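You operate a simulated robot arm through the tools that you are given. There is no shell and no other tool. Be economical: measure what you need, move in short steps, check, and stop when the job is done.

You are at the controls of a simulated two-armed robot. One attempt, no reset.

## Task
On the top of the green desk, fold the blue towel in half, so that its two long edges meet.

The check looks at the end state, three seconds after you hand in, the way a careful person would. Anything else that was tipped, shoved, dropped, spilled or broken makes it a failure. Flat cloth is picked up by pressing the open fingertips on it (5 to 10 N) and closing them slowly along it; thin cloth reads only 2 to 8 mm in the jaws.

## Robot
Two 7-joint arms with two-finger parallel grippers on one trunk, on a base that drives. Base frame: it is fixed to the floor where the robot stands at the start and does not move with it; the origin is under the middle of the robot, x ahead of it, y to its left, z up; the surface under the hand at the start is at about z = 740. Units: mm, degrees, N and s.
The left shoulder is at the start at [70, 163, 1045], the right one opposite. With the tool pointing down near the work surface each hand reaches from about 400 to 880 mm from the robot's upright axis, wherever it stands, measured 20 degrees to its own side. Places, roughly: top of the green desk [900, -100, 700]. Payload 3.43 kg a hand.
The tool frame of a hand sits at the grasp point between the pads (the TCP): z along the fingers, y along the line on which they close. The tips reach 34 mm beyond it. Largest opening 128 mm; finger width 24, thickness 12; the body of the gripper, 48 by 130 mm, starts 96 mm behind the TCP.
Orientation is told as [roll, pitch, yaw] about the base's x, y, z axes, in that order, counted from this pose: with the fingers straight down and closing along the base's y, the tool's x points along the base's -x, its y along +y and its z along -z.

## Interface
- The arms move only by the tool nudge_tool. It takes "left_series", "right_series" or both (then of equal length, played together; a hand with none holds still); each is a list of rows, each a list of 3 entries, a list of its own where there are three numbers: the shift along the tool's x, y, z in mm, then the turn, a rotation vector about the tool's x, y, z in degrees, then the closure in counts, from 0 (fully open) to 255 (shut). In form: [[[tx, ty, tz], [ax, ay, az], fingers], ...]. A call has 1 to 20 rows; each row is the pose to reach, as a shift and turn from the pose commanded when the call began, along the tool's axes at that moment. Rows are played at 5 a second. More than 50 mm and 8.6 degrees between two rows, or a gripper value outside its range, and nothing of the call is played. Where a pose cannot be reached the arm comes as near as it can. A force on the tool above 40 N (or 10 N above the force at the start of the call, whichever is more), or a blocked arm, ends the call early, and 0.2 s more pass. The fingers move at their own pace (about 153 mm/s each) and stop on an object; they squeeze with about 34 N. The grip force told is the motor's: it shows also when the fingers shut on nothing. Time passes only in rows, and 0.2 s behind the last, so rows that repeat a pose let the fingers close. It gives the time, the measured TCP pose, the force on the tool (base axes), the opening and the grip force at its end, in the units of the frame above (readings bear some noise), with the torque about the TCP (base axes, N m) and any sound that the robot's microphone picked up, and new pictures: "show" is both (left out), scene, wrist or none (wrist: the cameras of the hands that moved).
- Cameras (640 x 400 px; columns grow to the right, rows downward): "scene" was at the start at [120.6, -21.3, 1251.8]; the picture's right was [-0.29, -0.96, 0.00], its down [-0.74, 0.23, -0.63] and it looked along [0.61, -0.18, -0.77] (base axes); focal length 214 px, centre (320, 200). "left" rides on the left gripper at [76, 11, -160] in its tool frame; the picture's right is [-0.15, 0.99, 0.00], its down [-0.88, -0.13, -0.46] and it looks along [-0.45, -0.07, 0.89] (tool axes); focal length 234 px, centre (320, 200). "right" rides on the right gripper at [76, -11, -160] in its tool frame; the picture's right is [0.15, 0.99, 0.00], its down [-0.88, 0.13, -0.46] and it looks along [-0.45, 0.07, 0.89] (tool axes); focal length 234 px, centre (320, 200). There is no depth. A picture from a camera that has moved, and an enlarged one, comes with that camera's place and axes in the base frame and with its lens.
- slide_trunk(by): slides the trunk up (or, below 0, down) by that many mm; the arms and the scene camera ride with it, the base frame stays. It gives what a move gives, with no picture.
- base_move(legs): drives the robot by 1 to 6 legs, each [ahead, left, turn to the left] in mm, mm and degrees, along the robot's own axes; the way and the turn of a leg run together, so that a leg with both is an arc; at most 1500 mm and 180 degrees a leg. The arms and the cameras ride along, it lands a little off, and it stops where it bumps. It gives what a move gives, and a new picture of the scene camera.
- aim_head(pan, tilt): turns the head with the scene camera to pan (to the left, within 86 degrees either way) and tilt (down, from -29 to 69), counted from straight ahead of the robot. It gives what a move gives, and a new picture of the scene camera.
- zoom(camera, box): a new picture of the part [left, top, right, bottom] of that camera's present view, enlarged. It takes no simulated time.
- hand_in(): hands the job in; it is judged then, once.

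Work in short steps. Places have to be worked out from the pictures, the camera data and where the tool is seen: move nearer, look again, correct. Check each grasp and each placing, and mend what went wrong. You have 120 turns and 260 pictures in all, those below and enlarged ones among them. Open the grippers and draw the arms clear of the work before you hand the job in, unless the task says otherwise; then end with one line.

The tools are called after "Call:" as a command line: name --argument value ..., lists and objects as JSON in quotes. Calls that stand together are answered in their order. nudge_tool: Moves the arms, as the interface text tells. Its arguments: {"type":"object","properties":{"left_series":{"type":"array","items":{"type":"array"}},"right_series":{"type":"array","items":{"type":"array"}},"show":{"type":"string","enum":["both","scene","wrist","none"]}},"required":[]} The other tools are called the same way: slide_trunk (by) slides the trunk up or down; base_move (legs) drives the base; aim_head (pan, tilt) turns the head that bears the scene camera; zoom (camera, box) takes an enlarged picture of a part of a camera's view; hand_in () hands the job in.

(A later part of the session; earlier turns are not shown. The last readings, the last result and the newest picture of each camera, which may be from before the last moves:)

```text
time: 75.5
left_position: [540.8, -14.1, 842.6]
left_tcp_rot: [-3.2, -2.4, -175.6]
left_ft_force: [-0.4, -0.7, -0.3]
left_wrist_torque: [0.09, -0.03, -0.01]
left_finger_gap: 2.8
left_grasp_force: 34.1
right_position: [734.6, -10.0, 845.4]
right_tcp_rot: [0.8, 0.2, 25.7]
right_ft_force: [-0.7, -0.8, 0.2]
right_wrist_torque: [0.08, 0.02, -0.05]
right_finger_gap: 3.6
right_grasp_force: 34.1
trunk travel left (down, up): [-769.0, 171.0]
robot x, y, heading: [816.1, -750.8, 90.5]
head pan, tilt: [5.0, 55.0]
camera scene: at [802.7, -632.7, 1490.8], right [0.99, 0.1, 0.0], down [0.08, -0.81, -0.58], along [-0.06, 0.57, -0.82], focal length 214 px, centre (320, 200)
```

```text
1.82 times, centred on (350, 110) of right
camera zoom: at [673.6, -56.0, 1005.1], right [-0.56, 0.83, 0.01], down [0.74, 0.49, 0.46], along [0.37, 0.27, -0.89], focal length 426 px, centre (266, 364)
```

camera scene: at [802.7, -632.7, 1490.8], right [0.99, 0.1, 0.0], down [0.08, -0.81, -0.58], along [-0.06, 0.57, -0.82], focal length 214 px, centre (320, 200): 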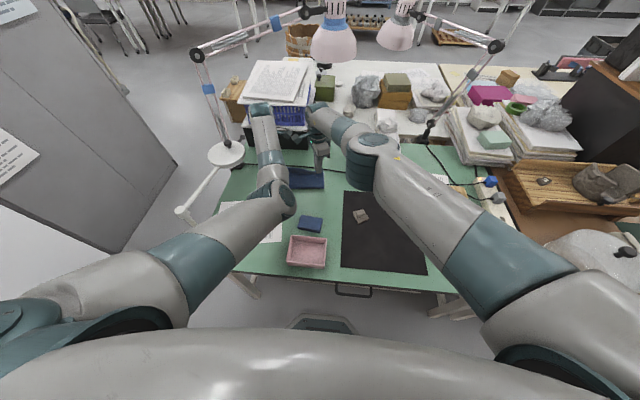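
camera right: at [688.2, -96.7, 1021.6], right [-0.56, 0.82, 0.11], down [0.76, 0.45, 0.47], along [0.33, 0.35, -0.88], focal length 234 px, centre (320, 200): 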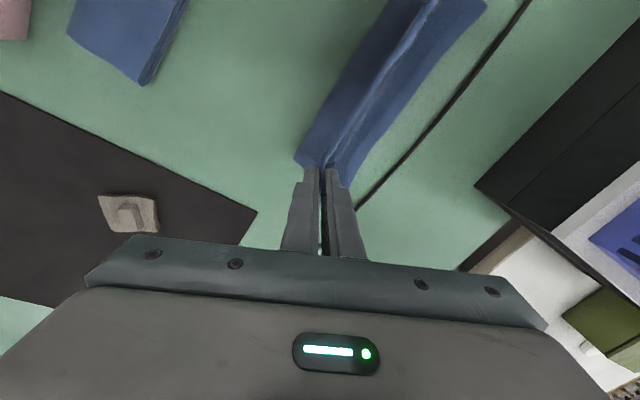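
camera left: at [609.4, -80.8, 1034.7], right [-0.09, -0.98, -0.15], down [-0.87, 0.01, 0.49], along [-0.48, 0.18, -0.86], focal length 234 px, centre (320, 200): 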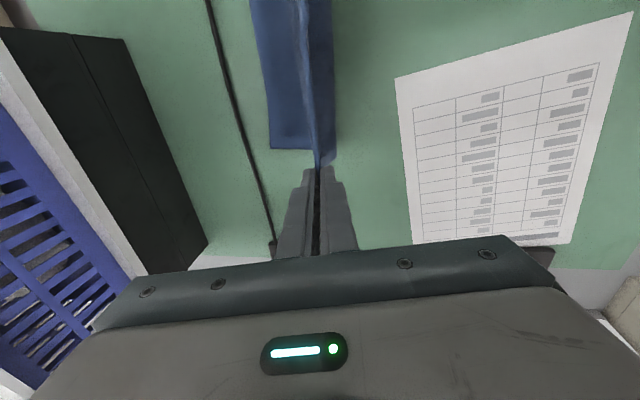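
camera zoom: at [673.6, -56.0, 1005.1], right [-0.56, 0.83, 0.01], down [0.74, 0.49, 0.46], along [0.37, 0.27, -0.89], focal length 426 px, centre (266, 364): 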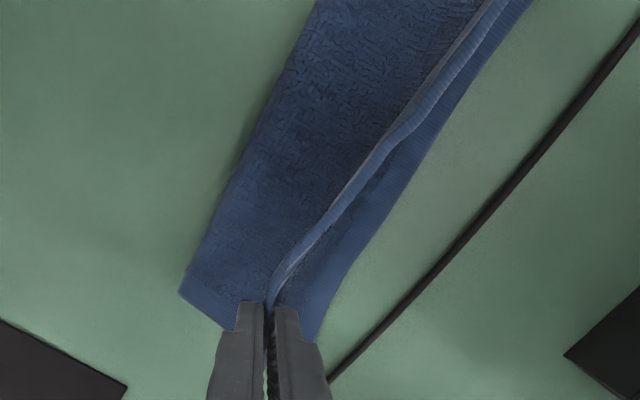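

Crease at y≈−73, far edge in place, hem coming over. Continue: alternate lowering and moving forward.

Call:
slide_trunk --by -20

Call:
base_move --legs '[[20, 0, 0]]'

Call:
slide_trunk --by -18

Call:
base_move --legs '[[10, 0, 0]]'

Call:
zoom --camera "left" --box '[140, 0, 440, 200]'

Call:
zoom --camera "right" --box '[200, 0, 500, 220]'

```text
time: 76.2
left_position: [539.5, -10.7, 820.0]
left_tcp_rot: [-3.0, -2.5, -175.6]
left_ft_force: [1.6, 0.3, 0.4]
left_wrist_torque: [0.04, 0.0, -0.07]
left_finger_gap: 2.6
left_grasp_force: 34.0
right_position: [734.4, -8.0, 821.2]
right_tcp_rot: [0.6, 0.2, 25.6]
right_ft_force: [0.0, -0.3, -0.3]
right_wrist_torque: [0.03, 0.04, -0.02]
right_finger_gap: 3.6
right_grasp_force: 33.6
trunk travel left (down, up): [-749.0, 191.0]
robot x, y, heading: [812.6, -753.6, 90.6]
head pan, tilt: [5.0, 55.0]
```

```text
time: 77.0
left_position: [541.2, 6.9, 824.2]
left_tcp_rot: [-3.1, -2.3, -175.7]
left_ft_force: [0.0, 0.8, 0.2]
left_wrist_torque: [0.06, -0.04, -0.05]
left_finger_gap: 2.5
left_grasp_force: 34.5
right_position: [734.2, 9.4, 823.6]
right_tcp_rot: [0.9, 0.2, 25.7]
right_ft_force: [0.2, -0.6, 2.1]
right_wrist_torque: [0.09, 0.08, -0.01]
right_finger_gap: 3.6
right_grasp_force: 33.8
trunk travel left (down, up): [-749.0, 191.0]
robot x, y, heading: [813.3, -729.9, 90.5]
head pan, tilt: [5.0, 55.0]
camera scene: at [802.5, -612.4, 1470.7], right [1.0, 0.1, 0.0], down [0.08, -0.81, -0.58], along [-0.06, 0.57, -0.82], focal length 214 px, centre (320, 200)
```

scene: 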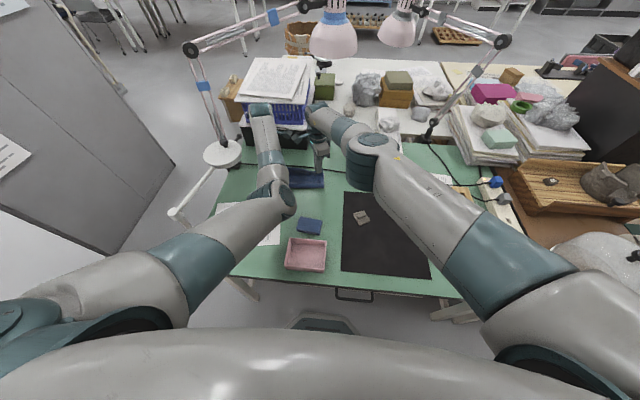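

```text
time: 77.6
left_position: [540.0, 9.2, 800.4]
left_tcp_rot: [-3.0, -2.4, -175.8]
left_ft_force: [1.2, -0.6, -0.2]
left_wrist_torque: [0.05, 0.0, 0.01]
left_finger_gap: 2.8
left_grasp_force: 34.2
right_position: [734.6, 11.6, 803.3]
right_tcp_rot: [0.6, 0.3, 25.6]
right_ft_force: [-0.2, -0.1, 0.5]
right_wrist_torque: [0.03, 0.07, -0.04]
right_finger_gap: 3.5
right_grasp_force: 33.9
trunk travel left (down, up): [-731.0, 209.0]
robot x, y, heading: [810.6, -731.7, 90.4]
head pan, tilt: [5.0, 55.0]
```

```text
time: 78.4
left_position: [541.9, 17.9, 803.9]
left_tcp_rot: [-3.0, -2.4, -175.7]
left_ft_force: [1.1, -0.3, -0.1]
left_wrist_torque: [0.06, -0.04, -0.03]
left_finger_gap: 2.5
left_grasp_force: 33.9
right_position: [734.0, 19.9, 805.1]
right_tcp_rot: [0.7, 0.2, 25.8]
right_ft_force: [-0.6, -0.8, 0.2]
right_wrist_torque: [0.04, 0.04, 0.0]
right_finger_gap: 3.7
right_grasp_force: 34.2
trunk travel left (down, up): [-731.0, 209.0]
robot x, y, heading: [812.6, -722.1, 90.6]
head pan, tilt: [5.0, 55.0]
camera scene: at [802.3, -600.9, 1452.5], right [1.0, 0.1, 0.0], down [0.08, -0.81, -0.57], along [-0.06, 0.57, -0.82], focal length 214 px, centre (320, 200)
```

scene: 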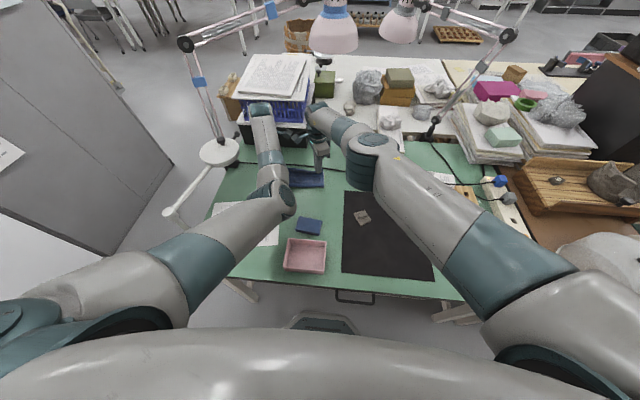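

```text
2.00 times, centred on (290, 100) of left
camera zoom: at [624.8, 3.5, 959.5], right [-0.07, -1.0, -0.05], down [-0.87, 0.04, 0.5], along [-0.49, 0.08, -0.87], focal length 468 px, centre (380, 400)
```

zoom: 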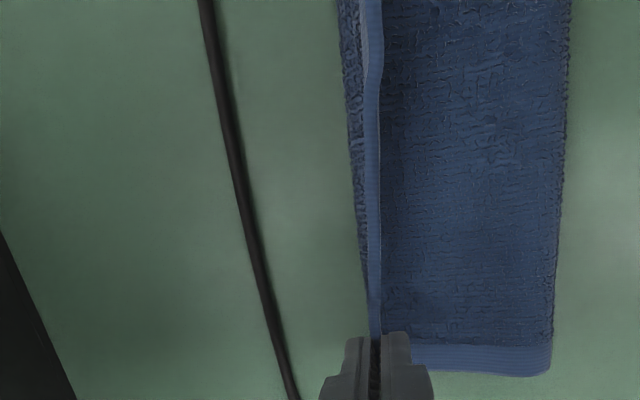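

```text
1.82 times, centred on (350, 110) of right
camera zoom: at [673.0, -25.3, 965.8], right [-0.56, 0.83, 0.01], down [0.74, 0.5, 0.46], along [0.37, 0.26, -0.89], focal length 426 px, centre (266, 364)
```

zoom: 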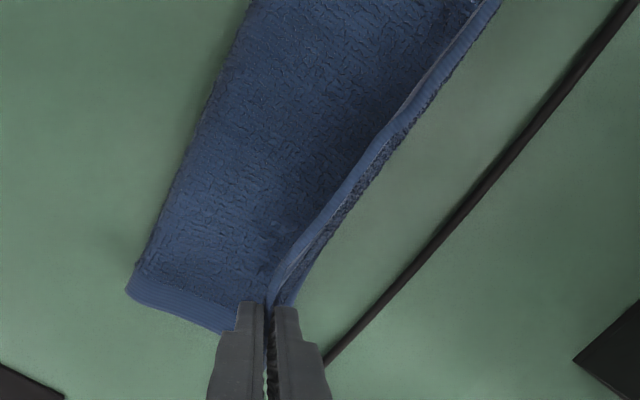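

Nearly there. Lower a further 14 mm and release the hem gently.

Call:
slide_trunk --by -14

Call:
nudge_tool --left_series '[[[0, 0, 0], [0, 0, 0], 246], [[0, 0, 0], [0, 0, 0], 238], [[0, 0, 0], [0, 0, 0], 230], [[0, 0, -10], [0, 0, 0], 230], [[0, 0, -25], [0, 0, 0], 230]]' --right_series '[[[0, 0, 0], [0, 0, 0], 246], [[0, 0, 0], [0, 0, 0], 238], [[0, 0, 0], [0, 0, 0], 230], [[0, -2, -10], [0, 0, 0], 230], [[0, -6, -25], [0, 0, 0], 230]]' --show "none"

Call:
zoom --camera "left" --box '[140, 0, 440, 200]'

Call:
zoom --camera "right" --box '[200, 0, 500, 220]'

```text
time: 79.0
left_position: [540.5, 18.1, 788.4]
left_tcp_rot: [-3.0, -2.4, -175.6]
left_ft_force: [0.9, 0.4, -0.1]
left_wrist_torque: [0.06, -0.02, -0.03]
left_finger_gap: 2.6
left_grasp_force: 34.2
right_position: [733.3, 20.9, 790.9]
right_tcp_rot: [0.7, 0.3, 25.7]
right_ft_force: [-0.1, 0.5, -0.2]
right_wrist_torque: [0.08, 0.06, -0.02]
right_finger_gap: 3.6
right_grasp_force: 33.8
trunk travel left (down, up): [-717.0, 223.0]
robot x, y, heading: [813.2, -719.8, 90.7]
head pan, tilt: [5.0, 55.0]
```

```text
time: 80.2
left_position: [542.8, 16.9, 814.4]
left_tcp_rot: [-3.1, -2.4, -175.8]
left_ft_force: [0.6, -0.3, -0.2]
left_wrist_torque: [-0.01, 0.02, 0.03]
left_finger_gap: 12.6
left_grasp_force: 0.0
right_position: [735.9, 15.5, 816.3]
right_tcp_rot: [0.6, 0.1, 25.6]
right_ft_force: [-0.7, -0.6, -1.0]
right_wrist_torque: [0.03, -0.01, 0.01]
right_finger_gap: 12.6
right_grasp_force: 0.6
trunk travel left (down, up): [-717.0, 223.0]
robot x, y, heading: [811.4, -720.8, 90.7]
head pan, tilt: [5.0, 55.0]
```

```text
2.00 times, centred on (290, 100) of left
camera zoom: at [626.2, 3.4, 970.0], right [-0.07, -1.0, -0.05], down [-0.87, 0.04, 0.5], along [-0.49, 0.08, -0.87], focal length 468 px, centre (380, 400)
```

zoom: 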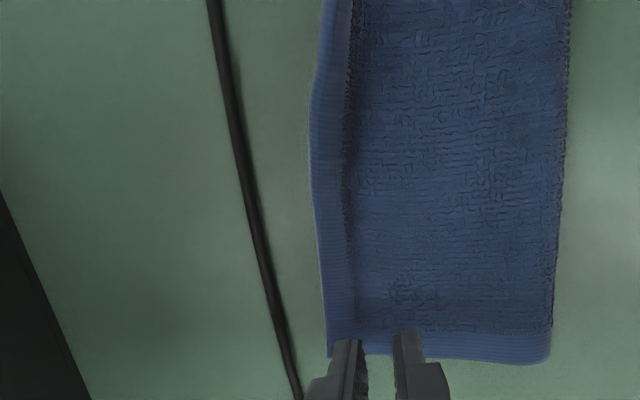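

```text
1.82 times, centred on (350, 110) of right
camera zoom: at [675.9, -29.0, 976.3], right [-0.56, 0.83, 0.01], down [0.74, 0.5, 0.45], along [0.37, 0.26, -0.89], focal length 426 px, centre (266, 364)
```

zoom: 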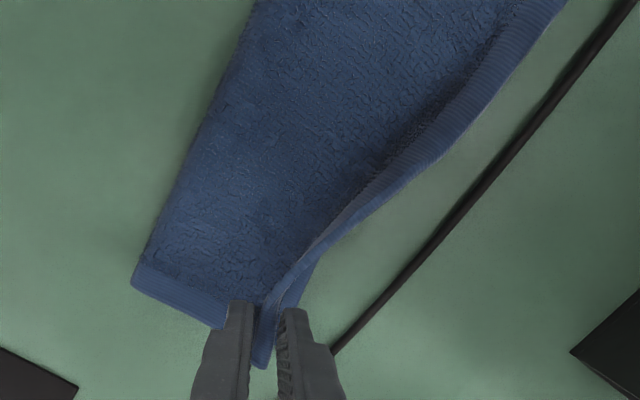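

The hem flopped open and now lies forward on left and middle. I raise the hands with the trunk and back off to inspect the whole towel.

Call:
slide_trunk --by 90

Call:
base_move --legs '[[-110, 0, 0]]'

Call:
zoom --camera "left" --box '[60, 0, 380, 200]'

Call:
zoom --camera "right" --box '[240, 0, 560, 220]'

Call:
zoom --camera "scene" --box '[240, 120, 360, 200]'

```text
time: 81.5
left_position: [541.4, 16.9, 903.1]
left_tcp_rot: [-3.0, -2.3, -175.7]
left_ft_force: [0.3, 0.5, -0.3]
left_wrist_torque: [0.0, -0.04, -0.01]
left_finger_gap: 12.3
left_grasp_force: 0.0
right_position: [736.8, 17.3, 906.1]
right_tcp_rot: [0.6, 0.2, 25.6]
right_ft_force: [0.0, 0.1, -0.4]
right_wrist_torque: [-0.02, -0.01, -0.02]
right_finger_gap: 12.5
right_grasp_force: 0.1
trunk travel left (down, up): [-807.0, 133.0]
robot x, y, heading: [811.3, -722.7, 90.5]
head pan, tilt: [5.0, 55.0]
```

```text
time: 82.7
left_position: [546.2, -91.9, 901.2]
left_tcp_rot: [-3.0, -2.4, -176.0]
left_ft_force: [0.2, -0.8, -0.7]
left_wrist_torque: [0.01, 0.01, 0.02]
left_finger_gap: 12.4
left_grasp_force: 0.1
right_position: [739.9, -92.5, 904.7]
right_tcp_rot: [0.6, 0.1, 25.5]
right_ft_force: [-0.1, -0.6, 0.0]
right_wrist_torque: [0.04, -0.01, 0.0]
right_finger_gap: 12.6
right_grasp_force: 0.0
trunk travel left (down, up): [-807.0, 133.0]
robot x, y, heading: [813.5, -830.6, 90.5]
head pan, tilt: [5.0, 55.0]
camera scene: at [803.7, -707.7, 1528.0], right [1.0, 0.1, 0.0], down [0.08, -0.82, -0.57], along [-0.05, 0.57, -0.82], focal length 214 px, centre (320, 200)
```

scene: 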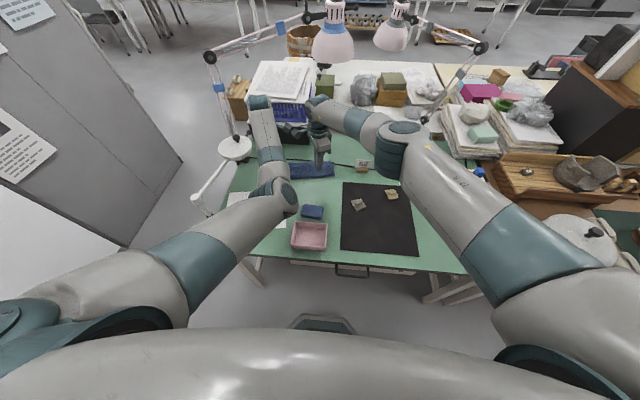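

```text
2.00 times, centred on (220, 100) of left
camera zoom: at [629.5, -105.0, 1059.0], right [-0.08, -1.0, -0.05], down [-0.87, 0.04, 0.5], along [-0.49, 0.08, -0.87], focal length 468 px, centre (520, 400)
```

zoom: 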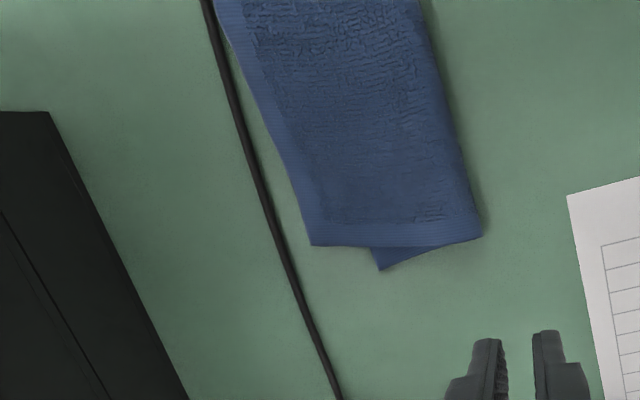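

```text
1.82 times, centred on (400, 110) of right
camera zoom: at [679.3, -137.4, 1065.1], right [-0.56, 0.83, 0.01], down [0.74, 0.49, 0.45], along [0.37, 0.26, -0.89], focal length 426 px, centre (174, 364)
```

zoom: 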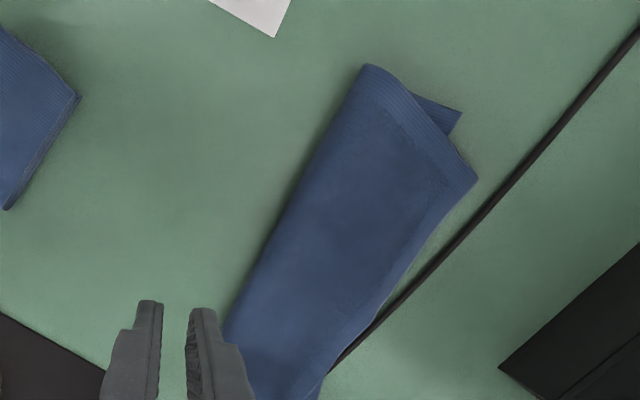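

```text
5.00 times, centred on (300, 160) of scene
camera zoom: at [803.7, -707.7, 1528.0], right [1.0, 0.1, 0.0], down [0.08, -0.82, -0.57], along [-0.05, 0.57, -0.82], focal length 1072 px, centre (420, 400)
```

zoom: 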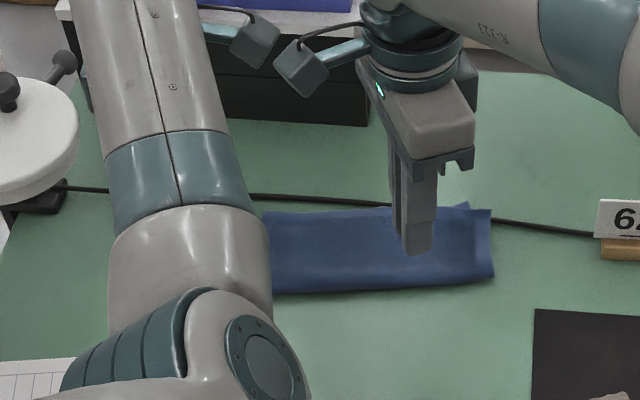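

On lifting, the right finger hooked the hem and rotated things: lower edge now runs (558,12)–(776,87), upper edge (579,51)–(802,73). The upper hem now faces away from me, so a fresh pinch there will lay down correctly; I position the hands above it, first adjusting spacing here.

Call:
nudge_tool --left_series '[[[14, 3, 0], [0, 0, 0], 207], [[27, 6, 0], [0, 0, 0], 207], [[41, 10, 0], [0, 0, 0], 207], [[54, 12.9, 0], [0, 0, 0], 207]]' --right_series '[[[-10, -2, 0], [0, 0, 0], 207], [[-20, -4.5, 0], [0, 0, 0], 207], [[-30, -7, 0], [0, 0, 0], 207], [[-40, -9.1, 0], [0, 0, 0], 207]]' --show "none"

Call:
base_move --legs '[[70, 0, 0]]'

Call:
zoom --camera "left" --box '[140, 0, 460, 200]'

Call:
zoom --camera "right" --box '[180, 0, 500, 200]'

```text
time: 83.7
left_position: [596.0, -100.0, 900.2]
left_tcp_rot: [-3.3, -2.6, -175.2]
left_ft_force: [-2.7, 3.9, -2.0]
left_wrist_torque: [-0.73, -0.12, 0.42]
left_finger_gap: 24.0
left_grasp_force: 0.1
right_position: [781.6, -85.9, 904.4]
right_tcp_rot: [0.4, 0.2, 26.1]
right_ft_force: [1.4, -4.1, 1.8]
right_wrist_torque: [0.73, 0.46, 0.46]
right_finger_gap: 24.2
right_grasp_force: 0.0
trunk travel left (down, up): [-807.0, 133.0]
robot x, y, heading: [811.0, -832.7, 90.6]
head pan, tilt: [5.0, 55.0]
stopped in row 4 (left hand): the force on the tool passed its limit at 42 N (the readings are from after the stop); the commanded pose is now the measured one
```

```text
time: 84.7
left_position: [597.3, -30.9, 900.8]
left_tcp_rot: [-3.4, -2.7, -175.4]
left_ft_force: [-5.8, 7.5, -1.2]
left_wrist_torque: [-1.37, -0.74, 0.73]
left_finger_gap: 24.1
left_grasp_force: 0.0
right_position: [780.4, -17.8, 905.7]
right_tcp_rot: [0.5, 0.2, 26.0]
right_ft_force: [4.8, -9.1, 2.2]
right_wrist_torque: [1.26, 1.05, 0.86]
right_finger_gap: 24.1
right_grasp_force: 0.1
trunk travel left (down, up): [-807.0, 133.0]
robot x, y, heading: [813.7, -759.3, 90.4]
head pan, tilt: [5.0, 55.0]
camera scene: at [803.5, -641.3, 1528.4], right [1.0, 0.09, 0.0], down [0.08, -0.81, -0.57], along [-0.05, 0.57, -0.82], focal length 214 px, centre (320, 200)
```

scene: 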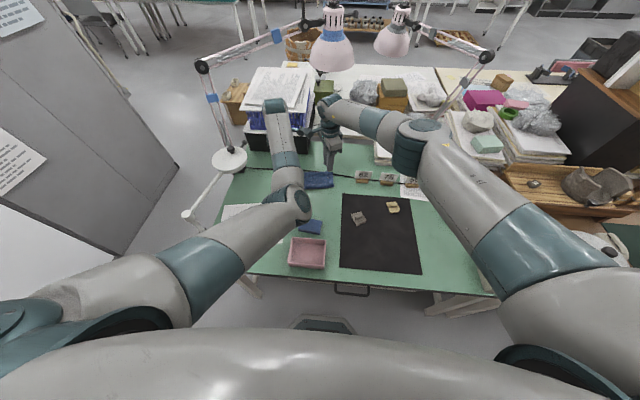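

```text
2.00 times, centred on (300, 100) of left
camera zoom: at [681.1, -45.3, 1057.0], right [-0.07, -1.0, -0.05], down [-0.86, 0.03, 0.5], along [-0.5, 0.08, -0.86], focal length 468 px, centre (360, 400)
```

zoom: 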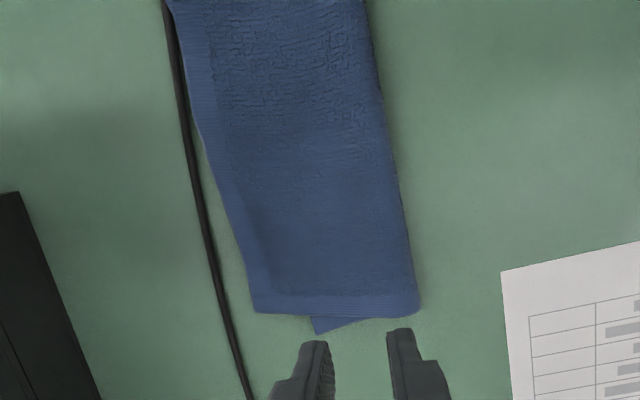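

```text
2.00 times, centred on (340, 100) of right
camera zoom: at [719.0, -62.6, 1065.9], right [-0.57, 0.82, 0.01], down [0.74, 0.5, 0.45], along [0.37, 0.26, -0.89], focal length 468 px, centre (280, 400)
```

zoom: 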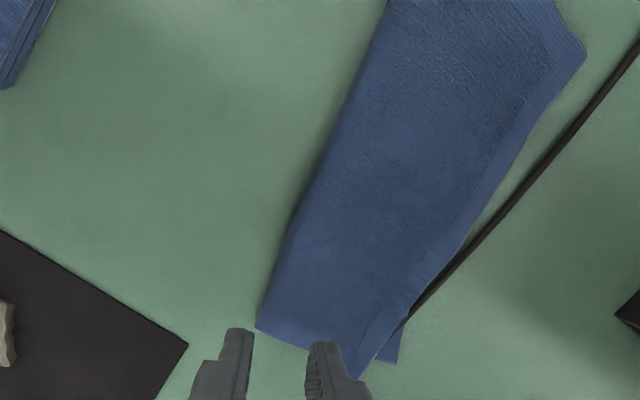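

The hand cameras touch at this spacing; I spread the hands by ~20 mm (still within the towel's ends).

Call:
nudge_tool --left_series '[[[-4, 0, 0], [0, 0, 0], 207], [[-9, 0, 0], [0, 0, 0], 207]]' --right_series '[[[-5, -2, 0], [0, 0, 0], 207], [[-10, -4.5, 0], [0, 0, 0], 207]]' --show "none"

```text
time: 85.3
left_position: [586.8, -30.8, 899.9]
left_tcp_rot: [-3.3, -2.5, -175.3]
left_ft_force: [-0.9, -0.5, 0.2]
left_wrist_torque: [-0.06, 0.04, -0.01]
left_finger_gap: 24.2
left_grasp_force: 0.1
right_position: [791.4, -15.7, 903.6]
right_tcp_rot: [0.4, 0.2, 25.9]
right_ft_force: [0.5, 0.0, 0.0]
right_wrist_torque: [0.0, 0.06, 0.02]
right_finger_gap: 24.1
right_grasp_force: 0.0
trunk travel left (down, up): [-807.0, 133.0]
robot x, y, heading: [817.0, -762.9, 90.2]
head pan, tilt: [5.0, 55.0]
```

Clear again. Forward 64 mm over the far hem, then down to ~20 mm above it.

Call:
base_move --legs '[[64, 0, 0]]'

Call:
slide_trunk --by -100

Call:
zoom --camera "left" --box '[180, 0, 460, 200]'

Call:
zoom --camera "right" --box '[180, 0, 460, 200]'

```text
time: 86.3
left_position: [589.0, 30.7, 902.2]
left_tcp_rot: [-3.4, -2.6, -175.4]
left_ft_force: [0.3, -0.4, 0.3]
left_wrist_torque: [0.01, 0.01, 0.0]
left_finger_gap: 24.0
left_grasp_force: 0.0
right_position: [791.6, 45.3, 905.3]
right_tcp_rot: [0.5, 0.2, 25.9]
right_ft_force: [-0.3, 0.2, 0.7]
right_wrist_torque: [0.04, 0.03, -0.02]
right_finger_gap: 24.1
right_grasp_force: 0.1
trunk travel left (down, up): [-807.0, 133.0]
robot x, y, heading: [812.1, -697.6, 90.4]
head pan, tilt: [5.0, 55.0]
camera scene: at [803.1, -579.3, 1528.6], right [1.0, 0.09, 0.0], down [0.08, -0.81, -0.58], along [-0.05, 0.57, -0.82], focal length 214 px, centre (320, 200)
```

scene: 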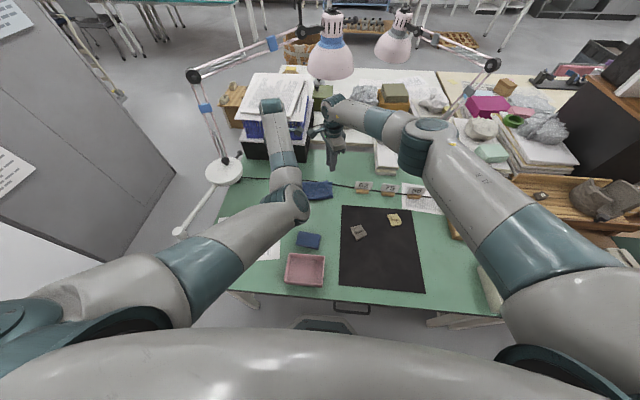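

```text
time: 87.7
left_position: [588.0, 32.5, 800.4]
left_tcp_rot: [-3.3, -2.6, -175.4]
left_ft_force: [0.5, 0.7, 0.1]
left_wrist_torque: [0.05, -0.01, 0.01]
left_finger_gap: 24.5
left_grasp_force: 0.0
right_position: [791.2, 46.4, 804.4]
right_tcp_rot: [0.5, 0.3, 26.0]
right_ft_force: [0.1, -0.3, -0.2]
right_wrist_torque: [0.05, 0.0, 0.01]
right_finger_gap: 24.2
right_grasp_force: 0.0
trunk travel left (down, up): [-707.0, 233.0]
robot x, y, heading: [814.3, -698.7, 90.3]
head pan, tilt: [5.0, 55.0]
```

```text
2.00 times, centred on (320, 100) of left
camera zoom: at [672.2, 18.3, 956.5], right [-0.07, -1.0, -0.05], down [-0.86, 0.04, 0.5], along [-0.5, 0.08, -0.86], focal length 468 px, centre (320, 400)
```

zoom: 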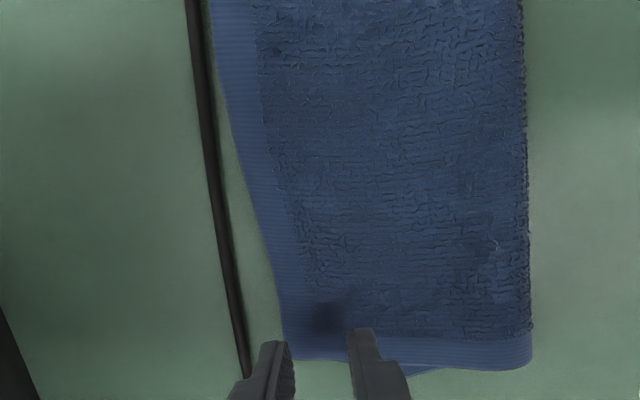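

```text
2.00 times, centred on (320, 100) of right
camera zoom: at [730.0, 2.4, 964.8], right [-0.56, 0.83, 0.01], down [0.74, 0.5, 0.45], along [0.37, 0.26, -0.89], focal length 468 px, centre (320, 400)
```

zoom: 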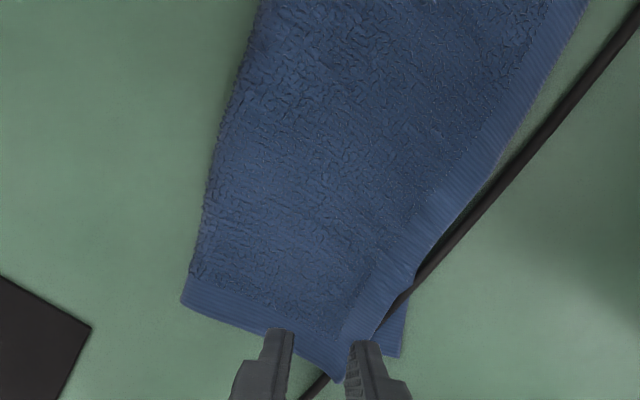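

Both hands sit right over the upper hem near its corners. Lower to contact.

Call:
nudge_tool --left_series '[[[0, 0, 8], [0, 0, 0], 207], [[0, 0, 14], [0, 0, 0], 207], [[0, 0, 17], [0, 0, 0], 207]]' --right_series '[[[0, 0, 8], [0, 0, 0], 207], [[0, 0, 14], [0, 0, 0], 207], [[0, 0, 17], [0, 0, 0], 207]]' --show "none"

```text
time: 88.5
left_position: [587.5, 33.5, 783.8]
left_tcp_rot: [-3.3, -2.7, -175.4]
left_ft_force: [-0.4, -0.6, 0.3]
left_wrist_torque: [-0.03, -0.02, -0.01]
left_finger_gap: 24.2
left_grasp_force: 0.0
right_position: [791.3, 47.9, 787.8]
right_tcp_rot: [0.3, 0.2, 25.9]
right_ft_force: [-0.8, 0.5, -0.1]
right_wrist_torque: [0.01, 0.02, 0.04]
right_finger_gap: 23.9
right_grasp_force: 0.1
trunk travel left (down, up): [-707.0, 233.0]
robot x, y, heading: [812.0, -702.1, 90.3]
head pan, tilt: [5.0, 55.0]
```

Call:
nudge_tool --left_series '[[[0, 0, 2], [0, 0, 0], 207], [[0, 0, 4], [0, 0, 0], 207]]' --right_series '[[[0, 0, 3], [0, 0, 0], 207], [[0, 0, 5], [0, 0, 0], 207]]' --show "none"

```text
time: 89.1
left_position: [587.3, 33.4, 780.3]
left_tcp_rot: [-3.4, -2.5, -175.4]
left_ft_force: [0.0, -0.3, 4.7]
left_wrist_torque: [-0.09, 0.01, 0.0]
left_finger_gap: 23.8
left_grasp_force: 0.0
right_position: [791.6, 46.8, 782.5]
right_tcp_rot: [0.3, 0.2, 26.0]
right_ft_force: [0.6, 0.3, 1.2]
right_wrist_torque: [0.0, 0.0, 0.04]
right_finger_gap: 24.0
right_grasp_force: 0.0
trunk travel left (down, up): [-707.0, 233.0]
robot x, y, heading: [811.3, -698.6, 90.5]
head pan, tilt: [5.0, 55.0]
```

Left force is on its inner finger only (the lower layer ends there), so I tilt that hand 8° to lower the outer finger; right goes slightly deeper.

Call:
nudge_tool --left_series '[[[0, -2.5, 0], [-4, 0, 0], 207], [[0, -5, 0], [-8, 0, 0], 207], [[0, -5, 1], [-8, 0, 0], 207]]' --right_series '[[[0, 0, 1], [0, 0, 0], 207], [[0, 0, 1.5], [0, 0, 0], 207], [[0, 0, 1.5], [0, 0, 0], 207]]' --show "none"

```text
time: 89.9
left_position: [586.7, 38.9, 780.0]
left_tcp_rot: [4.6, -2.5, -175.4]
left_ft_force: [-0.5, 0.1, 0.9]
left_wrist_torque: [-0.01, -0.01, 0.04]
left_finger_gap: 24.1
left_grasp_force: 0.0
right_position: [790.0, 46.3, 782.2]
right_tcp_rot: [0.5, 0.2, 26.0]
right_ft_force: [0.9, 1.0, 2.5]
right_wrist_torque: [-0.01, 0.01, -0.02]
right_finger_gap: 24.1
right_grasp_force: 0.1
trunk travel left (down, up): [-707.0, 233.0]
robot x, y, heading: [808.2, -700.1, 90.0]
head pan, tilt: [5.0, 55.0]
```

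Call:
nudge_tool --left_series '[[[0, 0, 2], [0, 0, 0], 207], [[0, 0, 3], [0, 0, 0], 207]]' --right_series '[[[0, 0, 1], [0, 0, 0], 207], [[0, 0, 1.5], [0, 0, 0], 207]]' --show "none"

Call:
zoom --camera "left" --box '[180, 0, 460, 200]'

Call:
zoom --camera "right" --box '[180, 0, 460, 200]'

```text
time: 90.5
left_position: [585.9, 38.9, 778.0]
left_tcp_rot: [4.6, -2.5, -175.4]
left_ft_force: [1.4, 2.1, 7.7]
left_wrist_torque: [0.0, -0.06, 0.0]
left_finger_gap: 24.1
left_grasp_force: 0.0
right_position: [791.1, 46.6, 780.7]
right_tcp_rot: [0.5, 0.2, 26.0]
right_ft_force: [-0.8, 0.9, 3.6]
right_wrist_torque: [0.03, 0.04, 0.02]
right_finger_gap: 24.1
right_grasp_force: 0.1
trunk travel left (down, up): [-707.0, 233.0]
robot x, y, heading: [809.8, -696.8, 90.4]
head pan, tilt: [5.0, 55.0]
```

```text
2.00 times, centred on (320, 100) of left
camera zoom: at [669.1, 45.9, 935.0], right [-0.06, -0.99, 0.09], down [-0.87, 0.1, 0.48], along [-0.49, -0.04, -0.87], focal length 468 px, centre (320, 400)
```

zoom: 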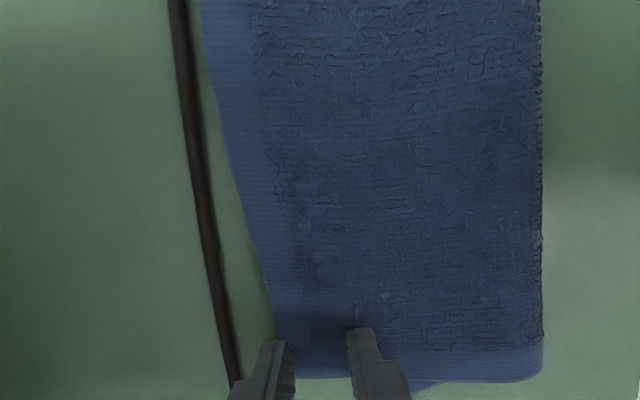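

```text
2.00 times, centred on (320, 100) of right
camera zoom: at [729.9, 1.5, 941.0], right [-0.56, 0.83, 0.01], down [0.74, 0.5, 0.45], along [0.37, 0.26, -0.89], focal length 468 px, centre (320, 400)
```

zoom: 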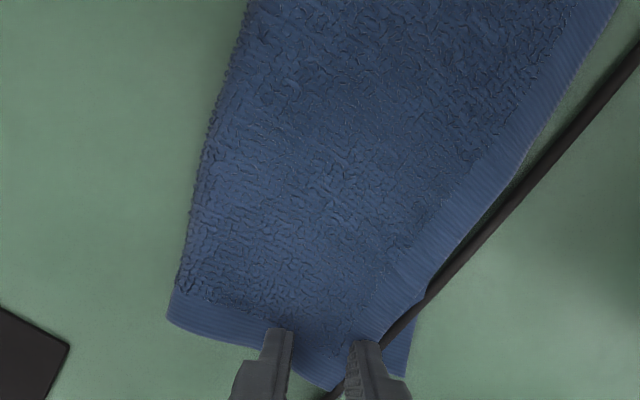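

Good contact; close slowly.

Call:
nudge_tool --left_series '[[[0, 0, 0], [0, 0, 0], 213], [[0, 0, 0.3], [0, 0, 0], 219], [[0, 0, 0.5], [0, 0, 0], 225], [[0, 0, 0.5], [0, 0, 0], 231], [[0, 0, 0.5], [0, 0, 0], 237], [[0, 0, 0.5], [0, 0, 0], 243], [[0, 0, 0.5], [0, 0, 0], 249], [[0, 0, 0.5], [0, 0, 0], 255], [[0, 0, 0.5], [0, 0, 0], 255]]' --right_series '[[[0, 0, 1], [0, 0, 0], 213], [[0, 0, 1], [0, 0, 0], 219], [[0, 0, 1], [0, 0, 0], 225], [[0, 0, 1], [0, 0, 0], 231], [[0, 0, 1], [0, 0, 0], 237], [[0, 0, 1], [0, 0, 0], 243], [[0, 0, 1], [0, 0, 0], 249], [[0, 0, 1], [0, 0, 0], 255], [[0, 0, 1], [0, 0, 0], 255]]' --show "none"

Call:
zoom --camera "left" --box '[180, 0, 460, 200]'

Call:
zoom --camera "right" --box '[180, 0, 460, 200]'

```text
time: 92.5
left_position: [586.2, 35.9, 778.4]
left_tcp_rot: [4.6, -2.6, -175.5]
left_ft_force: [0.9, -2.6, 14.6]
left_wrist_torque: [-0.2, -0.09, -0.01]
left_finger_gap: 3.5
left_grasp_force: 34.1
right_position: [791.8, 43.9, 780.5]
right_tcp_rot: [0.4, 0.3, 26.1]
right_ft_force: [-1.2, 1.3, 7.9]
right_wrist_torque: [0.02, 0.12, -0.06]
right_finger_gap: 3.4
right_grasp_force: 34.2
trunk travel left (down, up): [-707.0, 233.0]
robot x, y, heading: [812.7, -698.4, 90.5]
head pan, tilt: [5.0, 55.0]
```

```text
2.00 times, centred on (320, 100) of left
camera zoom: at [669.2, 44.0, 934.9], right [-0.06, -0.99, 0.09], down [-0.87, 0.1, 0.48], along [-0.49, -0.04, -0.87], focal length 468 px, centre (320, 400)
```

zoom: 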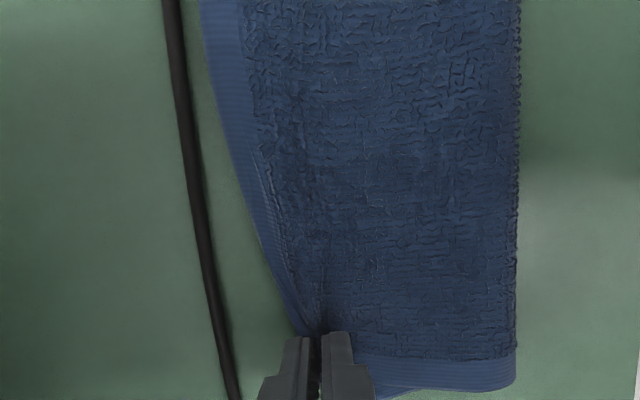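

```text
2.00 times, centred on (320, 100) of right
camera zoom: at [729.9, -0.2, 940.5], right [-0.57, 0.82, 0.01], down [0.74, 0.5, 0.45], along [0.37, 0.26, -0.89], focal length 468 px, centre (320, 400)
```

zoom: 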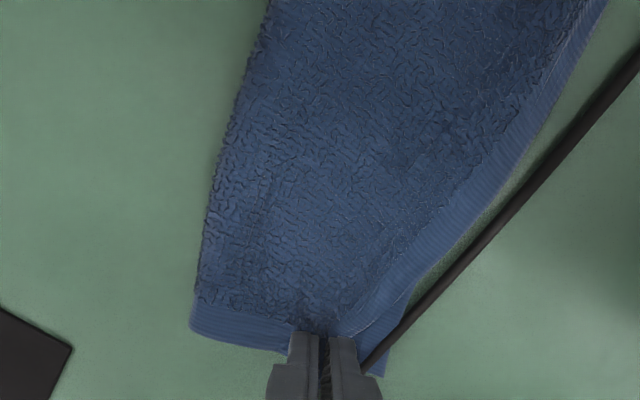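

Both hold the hem (3.5 mm). Lift with the trunk and swing back with the base, then look.

Call:
slide_trunk --by 70

Call:
base_move --legs '[[-130, 0, 0]]'

Call:
zoom --camera "left" --box '[100, 0, 440, 200]'

Call:
zoom --camera "right" --box '[180, 0, 520, 220]'

```text
time: 93.5
left_position: [586.5, 37.2, 845.5]
left_tcp_rot: [4.7, -2.7, -175.4]
left_ft_force: [0.6, -0.1, 0.0]
left_wrist_torque: [0.09, -0.04, 0.0]
left_finger_gap: 3.2
left_grasp_force: 34.2
right_position: [790.5, 47.2, 847.8]
right_tcp_rot: [0.4, 0.3, 26.0]
right_ft_force: [-0.7, 0.1, -0.2]
right_wrist_torque: [0.0, -0.01, -0.02]
right_finger_gap: 3.0
right_grasp_force: 33.7
trunk travel left (down, up): [-777.0, 163.0]
robot x, y, heading: [808.5, -694.9, 90.5]
head pan, tilt: [5.0, 55.0]
```

```text
time: 94.8
left_position: [587.9, -89.3, 844.5]
left_tcp_rot: [4.7, -2.6, -175.4]
left_ft_force: [0.2, 0.6, -0.1]
left_wrist_torque: [0.0, -0.03, 0.03]
left_finger_gap: 3.6
left_grasp_force: 33.7
right_position: [792.1, -82.5, 846.8]
right_tcp_rot: [0.3, 0.2, 25.9]
right_ft_force: [-0.3, 0.3, -0.3]
right_wrist_torque: [0.02, 0.0, -0.03]
right_finger_gap: 3.3
right_grasp_force: 33.9
trunk travel left (down, up): [-777.0, 163.0]
robot x, y, heading: [812.4, -828.1, 90.5]
head pan, tilt: [5.0, 55.0]
camera scene: at [803.9, -703.7, 1497.9], right [1.0, 0.09, 0.0], down [0.08, -0.82, -0.57], along [-0.05, 0.57, -0.82], focal length 214 px, centre (320, 200)
```

scene: 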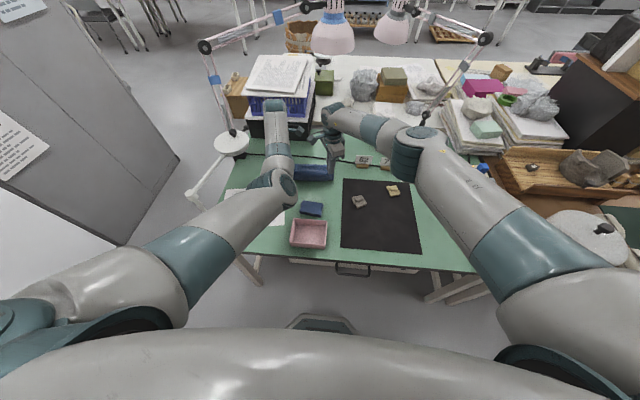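

```text
1.88 times, centred on (270, 100) of left
camera zoom: at [670.4, -81.9, 1002.1], right [-0.06, -0.99, 0.09], down [-0.87, 0.1, 0.48], along [-0.49, -0.05, -0.87], focal length 441 px, centre (414, 388)
```

zoom: 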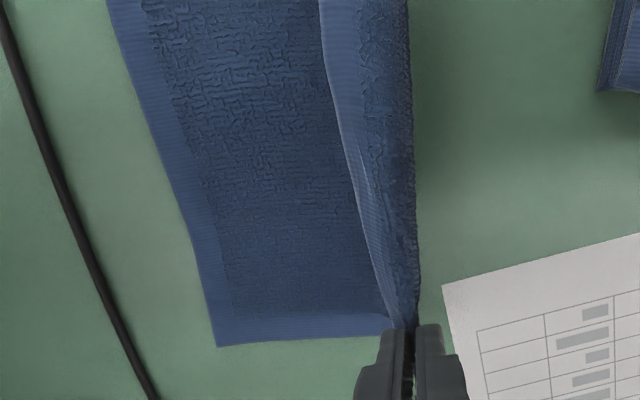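

```text
1.82 times, centred on (350, 110) of right
camera zoom: at [731.2, -126.1, 1007.8], right [-0.56, 0.83, 0.01], down [0.74, 0.5, 0.45], along [0.37, 0.26, -0.89], focal length 426 px, centre (266, 364)
```

zoom: 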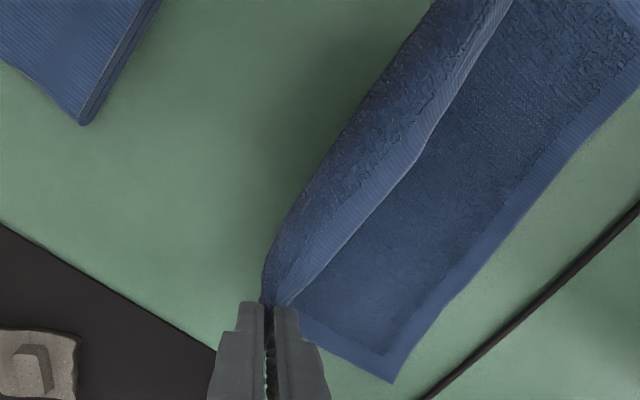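

Now it's right: the hem flap points away from me, and the lower layer lies straight with far edge (568, 21)–(804, 36), clear of the cable. I spread the left hand 7 mm and swing forward along the lower path.

Call:
nudge_tool --left_series '[[[-4, 0, 0], [0, 0, 0], 255], [[-7, 0, 0], [0, 0, 0], 255]]' --show "none"

Call:
base_move --legs '[[60, 0, 0]]'

Call:
slide_trunk --by -14

Call:
base_move --legs '[[20, 0, 0]]'

Call:
zoom --camera "left" --box '[100, 0, 440, 200]'

Call:
zoom --camera "right" --box '[180, 0, 520, 220]'

```text
time: 95.4
left_position: [581.2, -91.2, 848.0]
left_tcp_rot: [4.7, -2.4, -175.5]
left_ft_force: [1.8, 0.3, -0.4]
left_wrist_torque: [0.07, -0.02, 0.0]
left_finger_gap: 3.0
left_grasp_force: 33.6
right_position: [792.0, -82.1, 848.6]
right_tcp_rot: [0.4, 0.2, 26.0]
right_ft_force: [-1.8, -1.1, 0.4]
right_wrist_torque: [0.0, 0.08, 0.01]
right_finger_gap: 3.2
right_grasp_force: 34.3
trunk travel left (down, up): [-777.0, 163.0]
robot x, y, heading: [812.6, -833.2, 90.2]
head pan, tilt: [5.0, 55.0]
```

```text
time: 96.4
left_position: [580.6, -33.5, 847.8]
left_tcp_rot: [4.5, -2.6, -175.3]
left_ft_force: [2.6, -0.2, -0.7]
left_wrist_torque: [0.06, -0.08, 0.01]
left_finger_gap: 3.2
left_grasp_force: 34.4
right_position: [790.8, -24.8, 849.9]
right_tcp_rot: [0.6, 0.2, 26.0]
right_ft_force: [-1.9, 0.0, 0.7]
right_wrist_torque: [0.0, 0.08, -0.03]
right_finger_gap: 3.3
right_grasp_force: 34.3
trunk travel left (down, up): [-777.0, 163.0]
robot x, y, heading: [813.9, -771.3, 90.2]
head pan, tilt: [5.0, 55.0]
camera scene: at [803.6, -648.1, 1498.5], right [1.0, 0.09, 0.0], down [0.08, -0.81, -0.57], along [-0.05, 0.57, -0.82], focal length 214 px, centre (320, 200)
```

scene: 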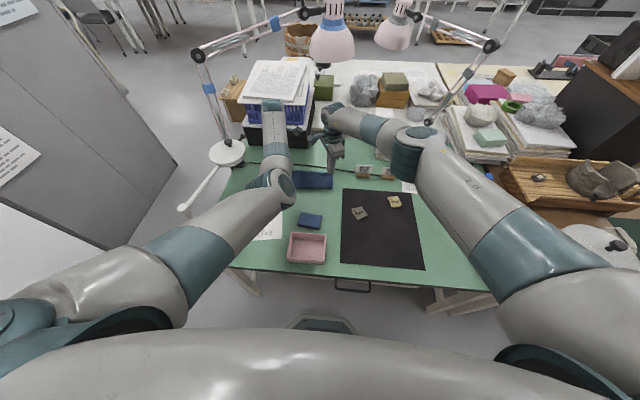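

```text
time: 97.0
left_position: [580.4, -31.6, 831.2]
left_tcp_rot: [4.8, -2.6, -175.4]
left_ft_force: [1.5, 0.0, 0.8]
left_wrist_torque: [0.0, -0.09, -0.02]
left_finger_gap: 3.6
left_grasp_force: 34.0
right_position: [790.3, -23.0, 833.7]
right_tcp_rot: [0.4, 0.3, 26.0]
right_ft_force: [-2.7, 0.1, -0.2]
right_wrist_torque: [-0.01, 0.08, -0.01]
right_finger_gap: 3.3
right_grasp_force: 34.1
trunk travel left (down, up): [-763.0, 177.0]
robot x, y, heading: [809.2, -769.2, 90.5]
head pan, tilt: [5.0, 55.0]
```

```text
time: 97.8
left_position: [580.1, -14.6, 835.2]
left_tcp_rot: [4.5, -2.6, -175.4]
left_ft_force: [2.7, 0.0, -0.4]
left_wrist_torque: [0.07, -0.08, 0.0]
left_finger_gap: 3.4
left_grasp_force: 34.6
right_position: [790.4, -6.6, 836.9]
right_tcp_rot: [0.7, 0.2, 26.1]
right_ft_force: [-2.1, -0.4, -0.6]
right_wrist_torque: [0.02, 0.06, 0.0]
right_finger_gap: 3.5
right_grasp_force: 34.1
trunk travel left (down, up): [-763.0, 177.0]
robot x, y, heading: [813.3, -747.6, 90.5]
head pan, tilt: [5.0, 55.0]
camera scene: at [803.5, -631.2, 1484.7], right [1.0, 0.09, 0.0], down [0.08, -0.81, -0.58], along [-0.05, 0.57, -0.82], focal length 214 px, centre (320, 200)
```

scene: 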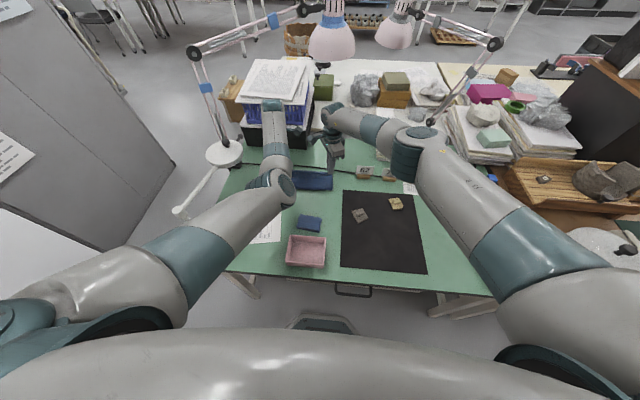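

```text
1.88 times, centred on (270, 100) of left
camera zoom: at [662.6, -7.7, 991.9], right [-0.06, -0.99, 0.08], down [-0.87, 0.1, 0.48], along [-0.49, -0.04, -0.87], focal length 441 px, centre (414, 388)
```

zoom: 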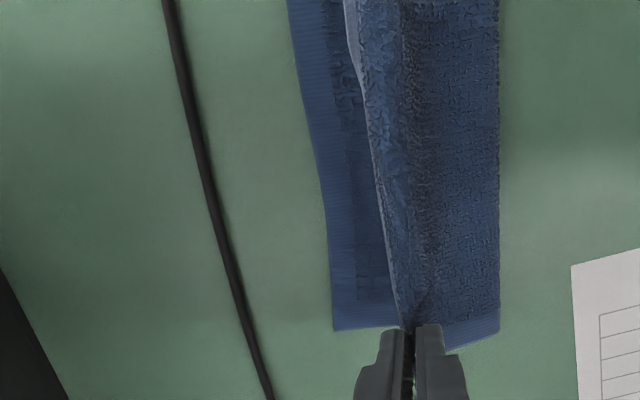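

```text
1.82 times, centred on (350, 110) of right
camera zoom: at [729.8, -51.8, 997.3], right [-0.57, 0.82, 0.01], down [0.74, 0.5, 0.45], along [0.37, 0.26, -0.89], focal length 426 px, centre (266, 364)
```

zoom: 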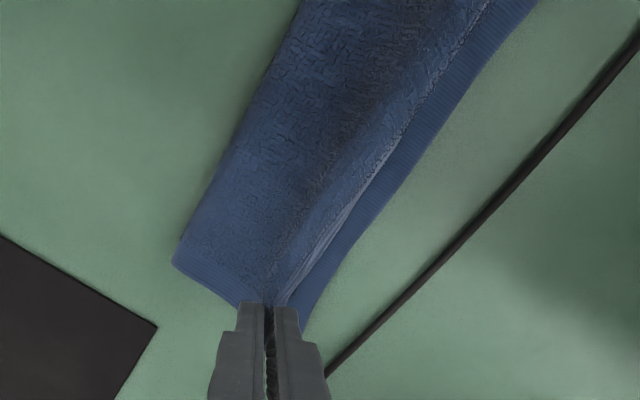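

Very good: crease at y≈−71/−62 is almost exactly at half. I finish: lower, forward 14 mm, with the left hand 9 mm more, and lower to just above the lower layer.

Call:
slide_trunk --by -24

Call:
nudge_tool --left_series '[[[0, -3, 0], [0, 0, 0], 255], [[0, -6, 0], [0, 0, 0], 255], [[0, -9, 0], [0, 0, 0], 255]]' --show "none"

Call:
base_move --legs '[[14, 0, 0]]'

Call:
zoom --camera "left" --box '[140, 0, 460, 200]'

Call:
zoom --camera "right" --box '[180, 0, 500, 210]'

```text
time: 98.5
left_position: [580.0, -13.3, 808.6]
left_tcp_rot: [4.7, -2.7, -175.3]
left_ft_force: [1.0, 0.5, -0.1]
left_wrist_torque: [0.03, -0.07, -0.02]
left_finger_gap: 3.3
left_grasp_force: 33.9
right_position: [790.9, -4.1, 810.1]
right_tcp_rot: [0.5, 0.3, 26.0]
right_ft_force: [-2.7, 0.4, 0.1]
right_wrist_torque: [-0.03, 0.1, -0.03]
right_finger_gap: 3.4
right_grasp_force: 33.9
trunk travel left (down, up): [-739.0, 201.0]
robot x, y, heading: [814.5, -748.7, 90.4]
head pan, tilt: [5.0, 55.0]
```

```text
time: 99.3
left_position: [579.5, -4.4, 807.0]
left_tcp_rot: [4.7, -2.7, -175.4]
left_ft_force: [2.6, -0.4, -0.4]
left_wrist_torque: [0.05, -0.1, -0.01]
left_finger_gap: 3.6
left_grasp_force: 34.3
right_position: [789.8, -3.8, 810.0]
right_tcp_rot: [0.3, 0.3, 26.0]
right_ft_force: [-2.3, 0.2, -0.1]
right_wrist_torque: [0.01, 0.07, -0.03]
right_finger_gap: 3.1
right_grasp_force: 33.6
trunk travel left (down, up): [-739.0, 201.0]
robot x, y, heading: [811.3, -751.8, 90.1]
head pan, tilt: [5.0, 55.0]
```

```text
time: 100.1
left_position: [579.1, 7.3, 809.0]
left_tcp_rot: [4.6, -2.7, -175.4]
left_ft_force: [2.9, -0.3, -0.7]
left_wrist_torque: [0.05, -0.1, -0.01]
left_finger_gap: 3.2
left_grasp_force: 33.9
right_position: [791.1, 7.3, 813.0]
right_tcp_rot: [0.5, 0.1, 26.0]
right_ft_force: [-2.8, -0.3, 0.4]
right_wrist_torque: [0.0, 0.05, 0.03]
right_finger_gap: 3.3
right_grasp_force: 34.1
trunk travel left (down, up): [-739.0, 201.0]
robot x, y, heading: [814.0, -736.0, 90.4]
head pan, tilt: [5.0, 55.0]
camera scene: at [803.4, -616.4, 1460.6], right [1.0, 0.09, 0.0], down [0.08, -0.81, -0.58], along [-0.05, 0.57, -0.82], focal length 214 px, centre (320, 200)
```

scene: 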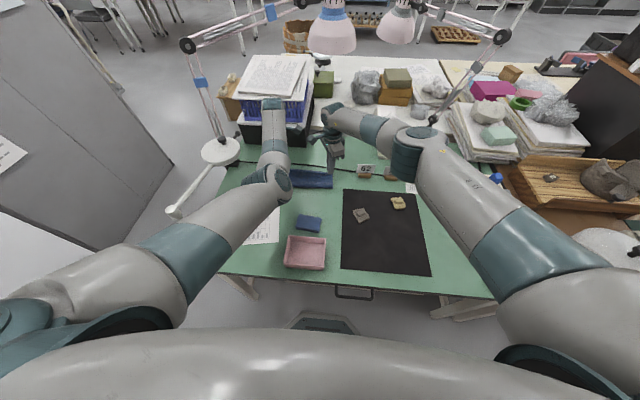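

```text
2.00 times, centred on (300, 100) of left
camera zoom: at [661.7, 15.3, 966.5], right [-0.06, -0.99, 0.09], down [-0.87, 0.1, 0.48], along [-0.49, -0.04, -0.87], focal length 468 px, centre (360, 400)
```

zoom: 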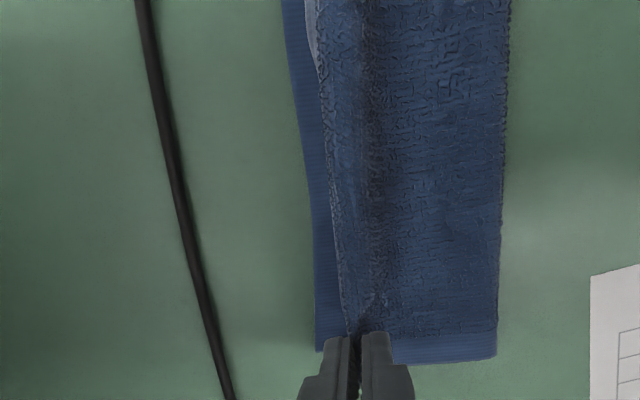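

```text
1.90 times, centred on (340, 105) of right
camera zoom: at [729.6, -37.5, 972.7], right [-0.57, 0.82, 0.01], down [0.74, 0.5, 0.45], along [0.37, 0.26, -0.89], focal length 446 px, centre (282, 381)
```

zoom: 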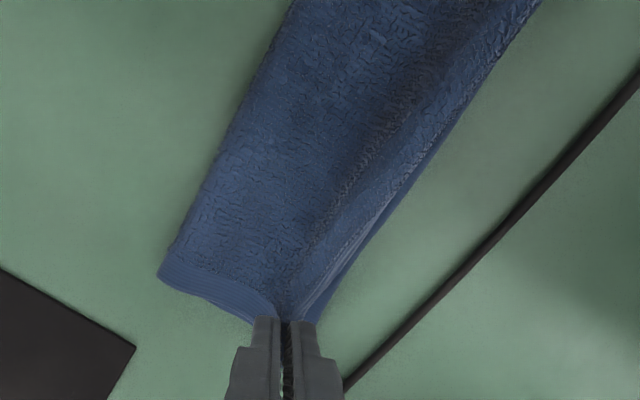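

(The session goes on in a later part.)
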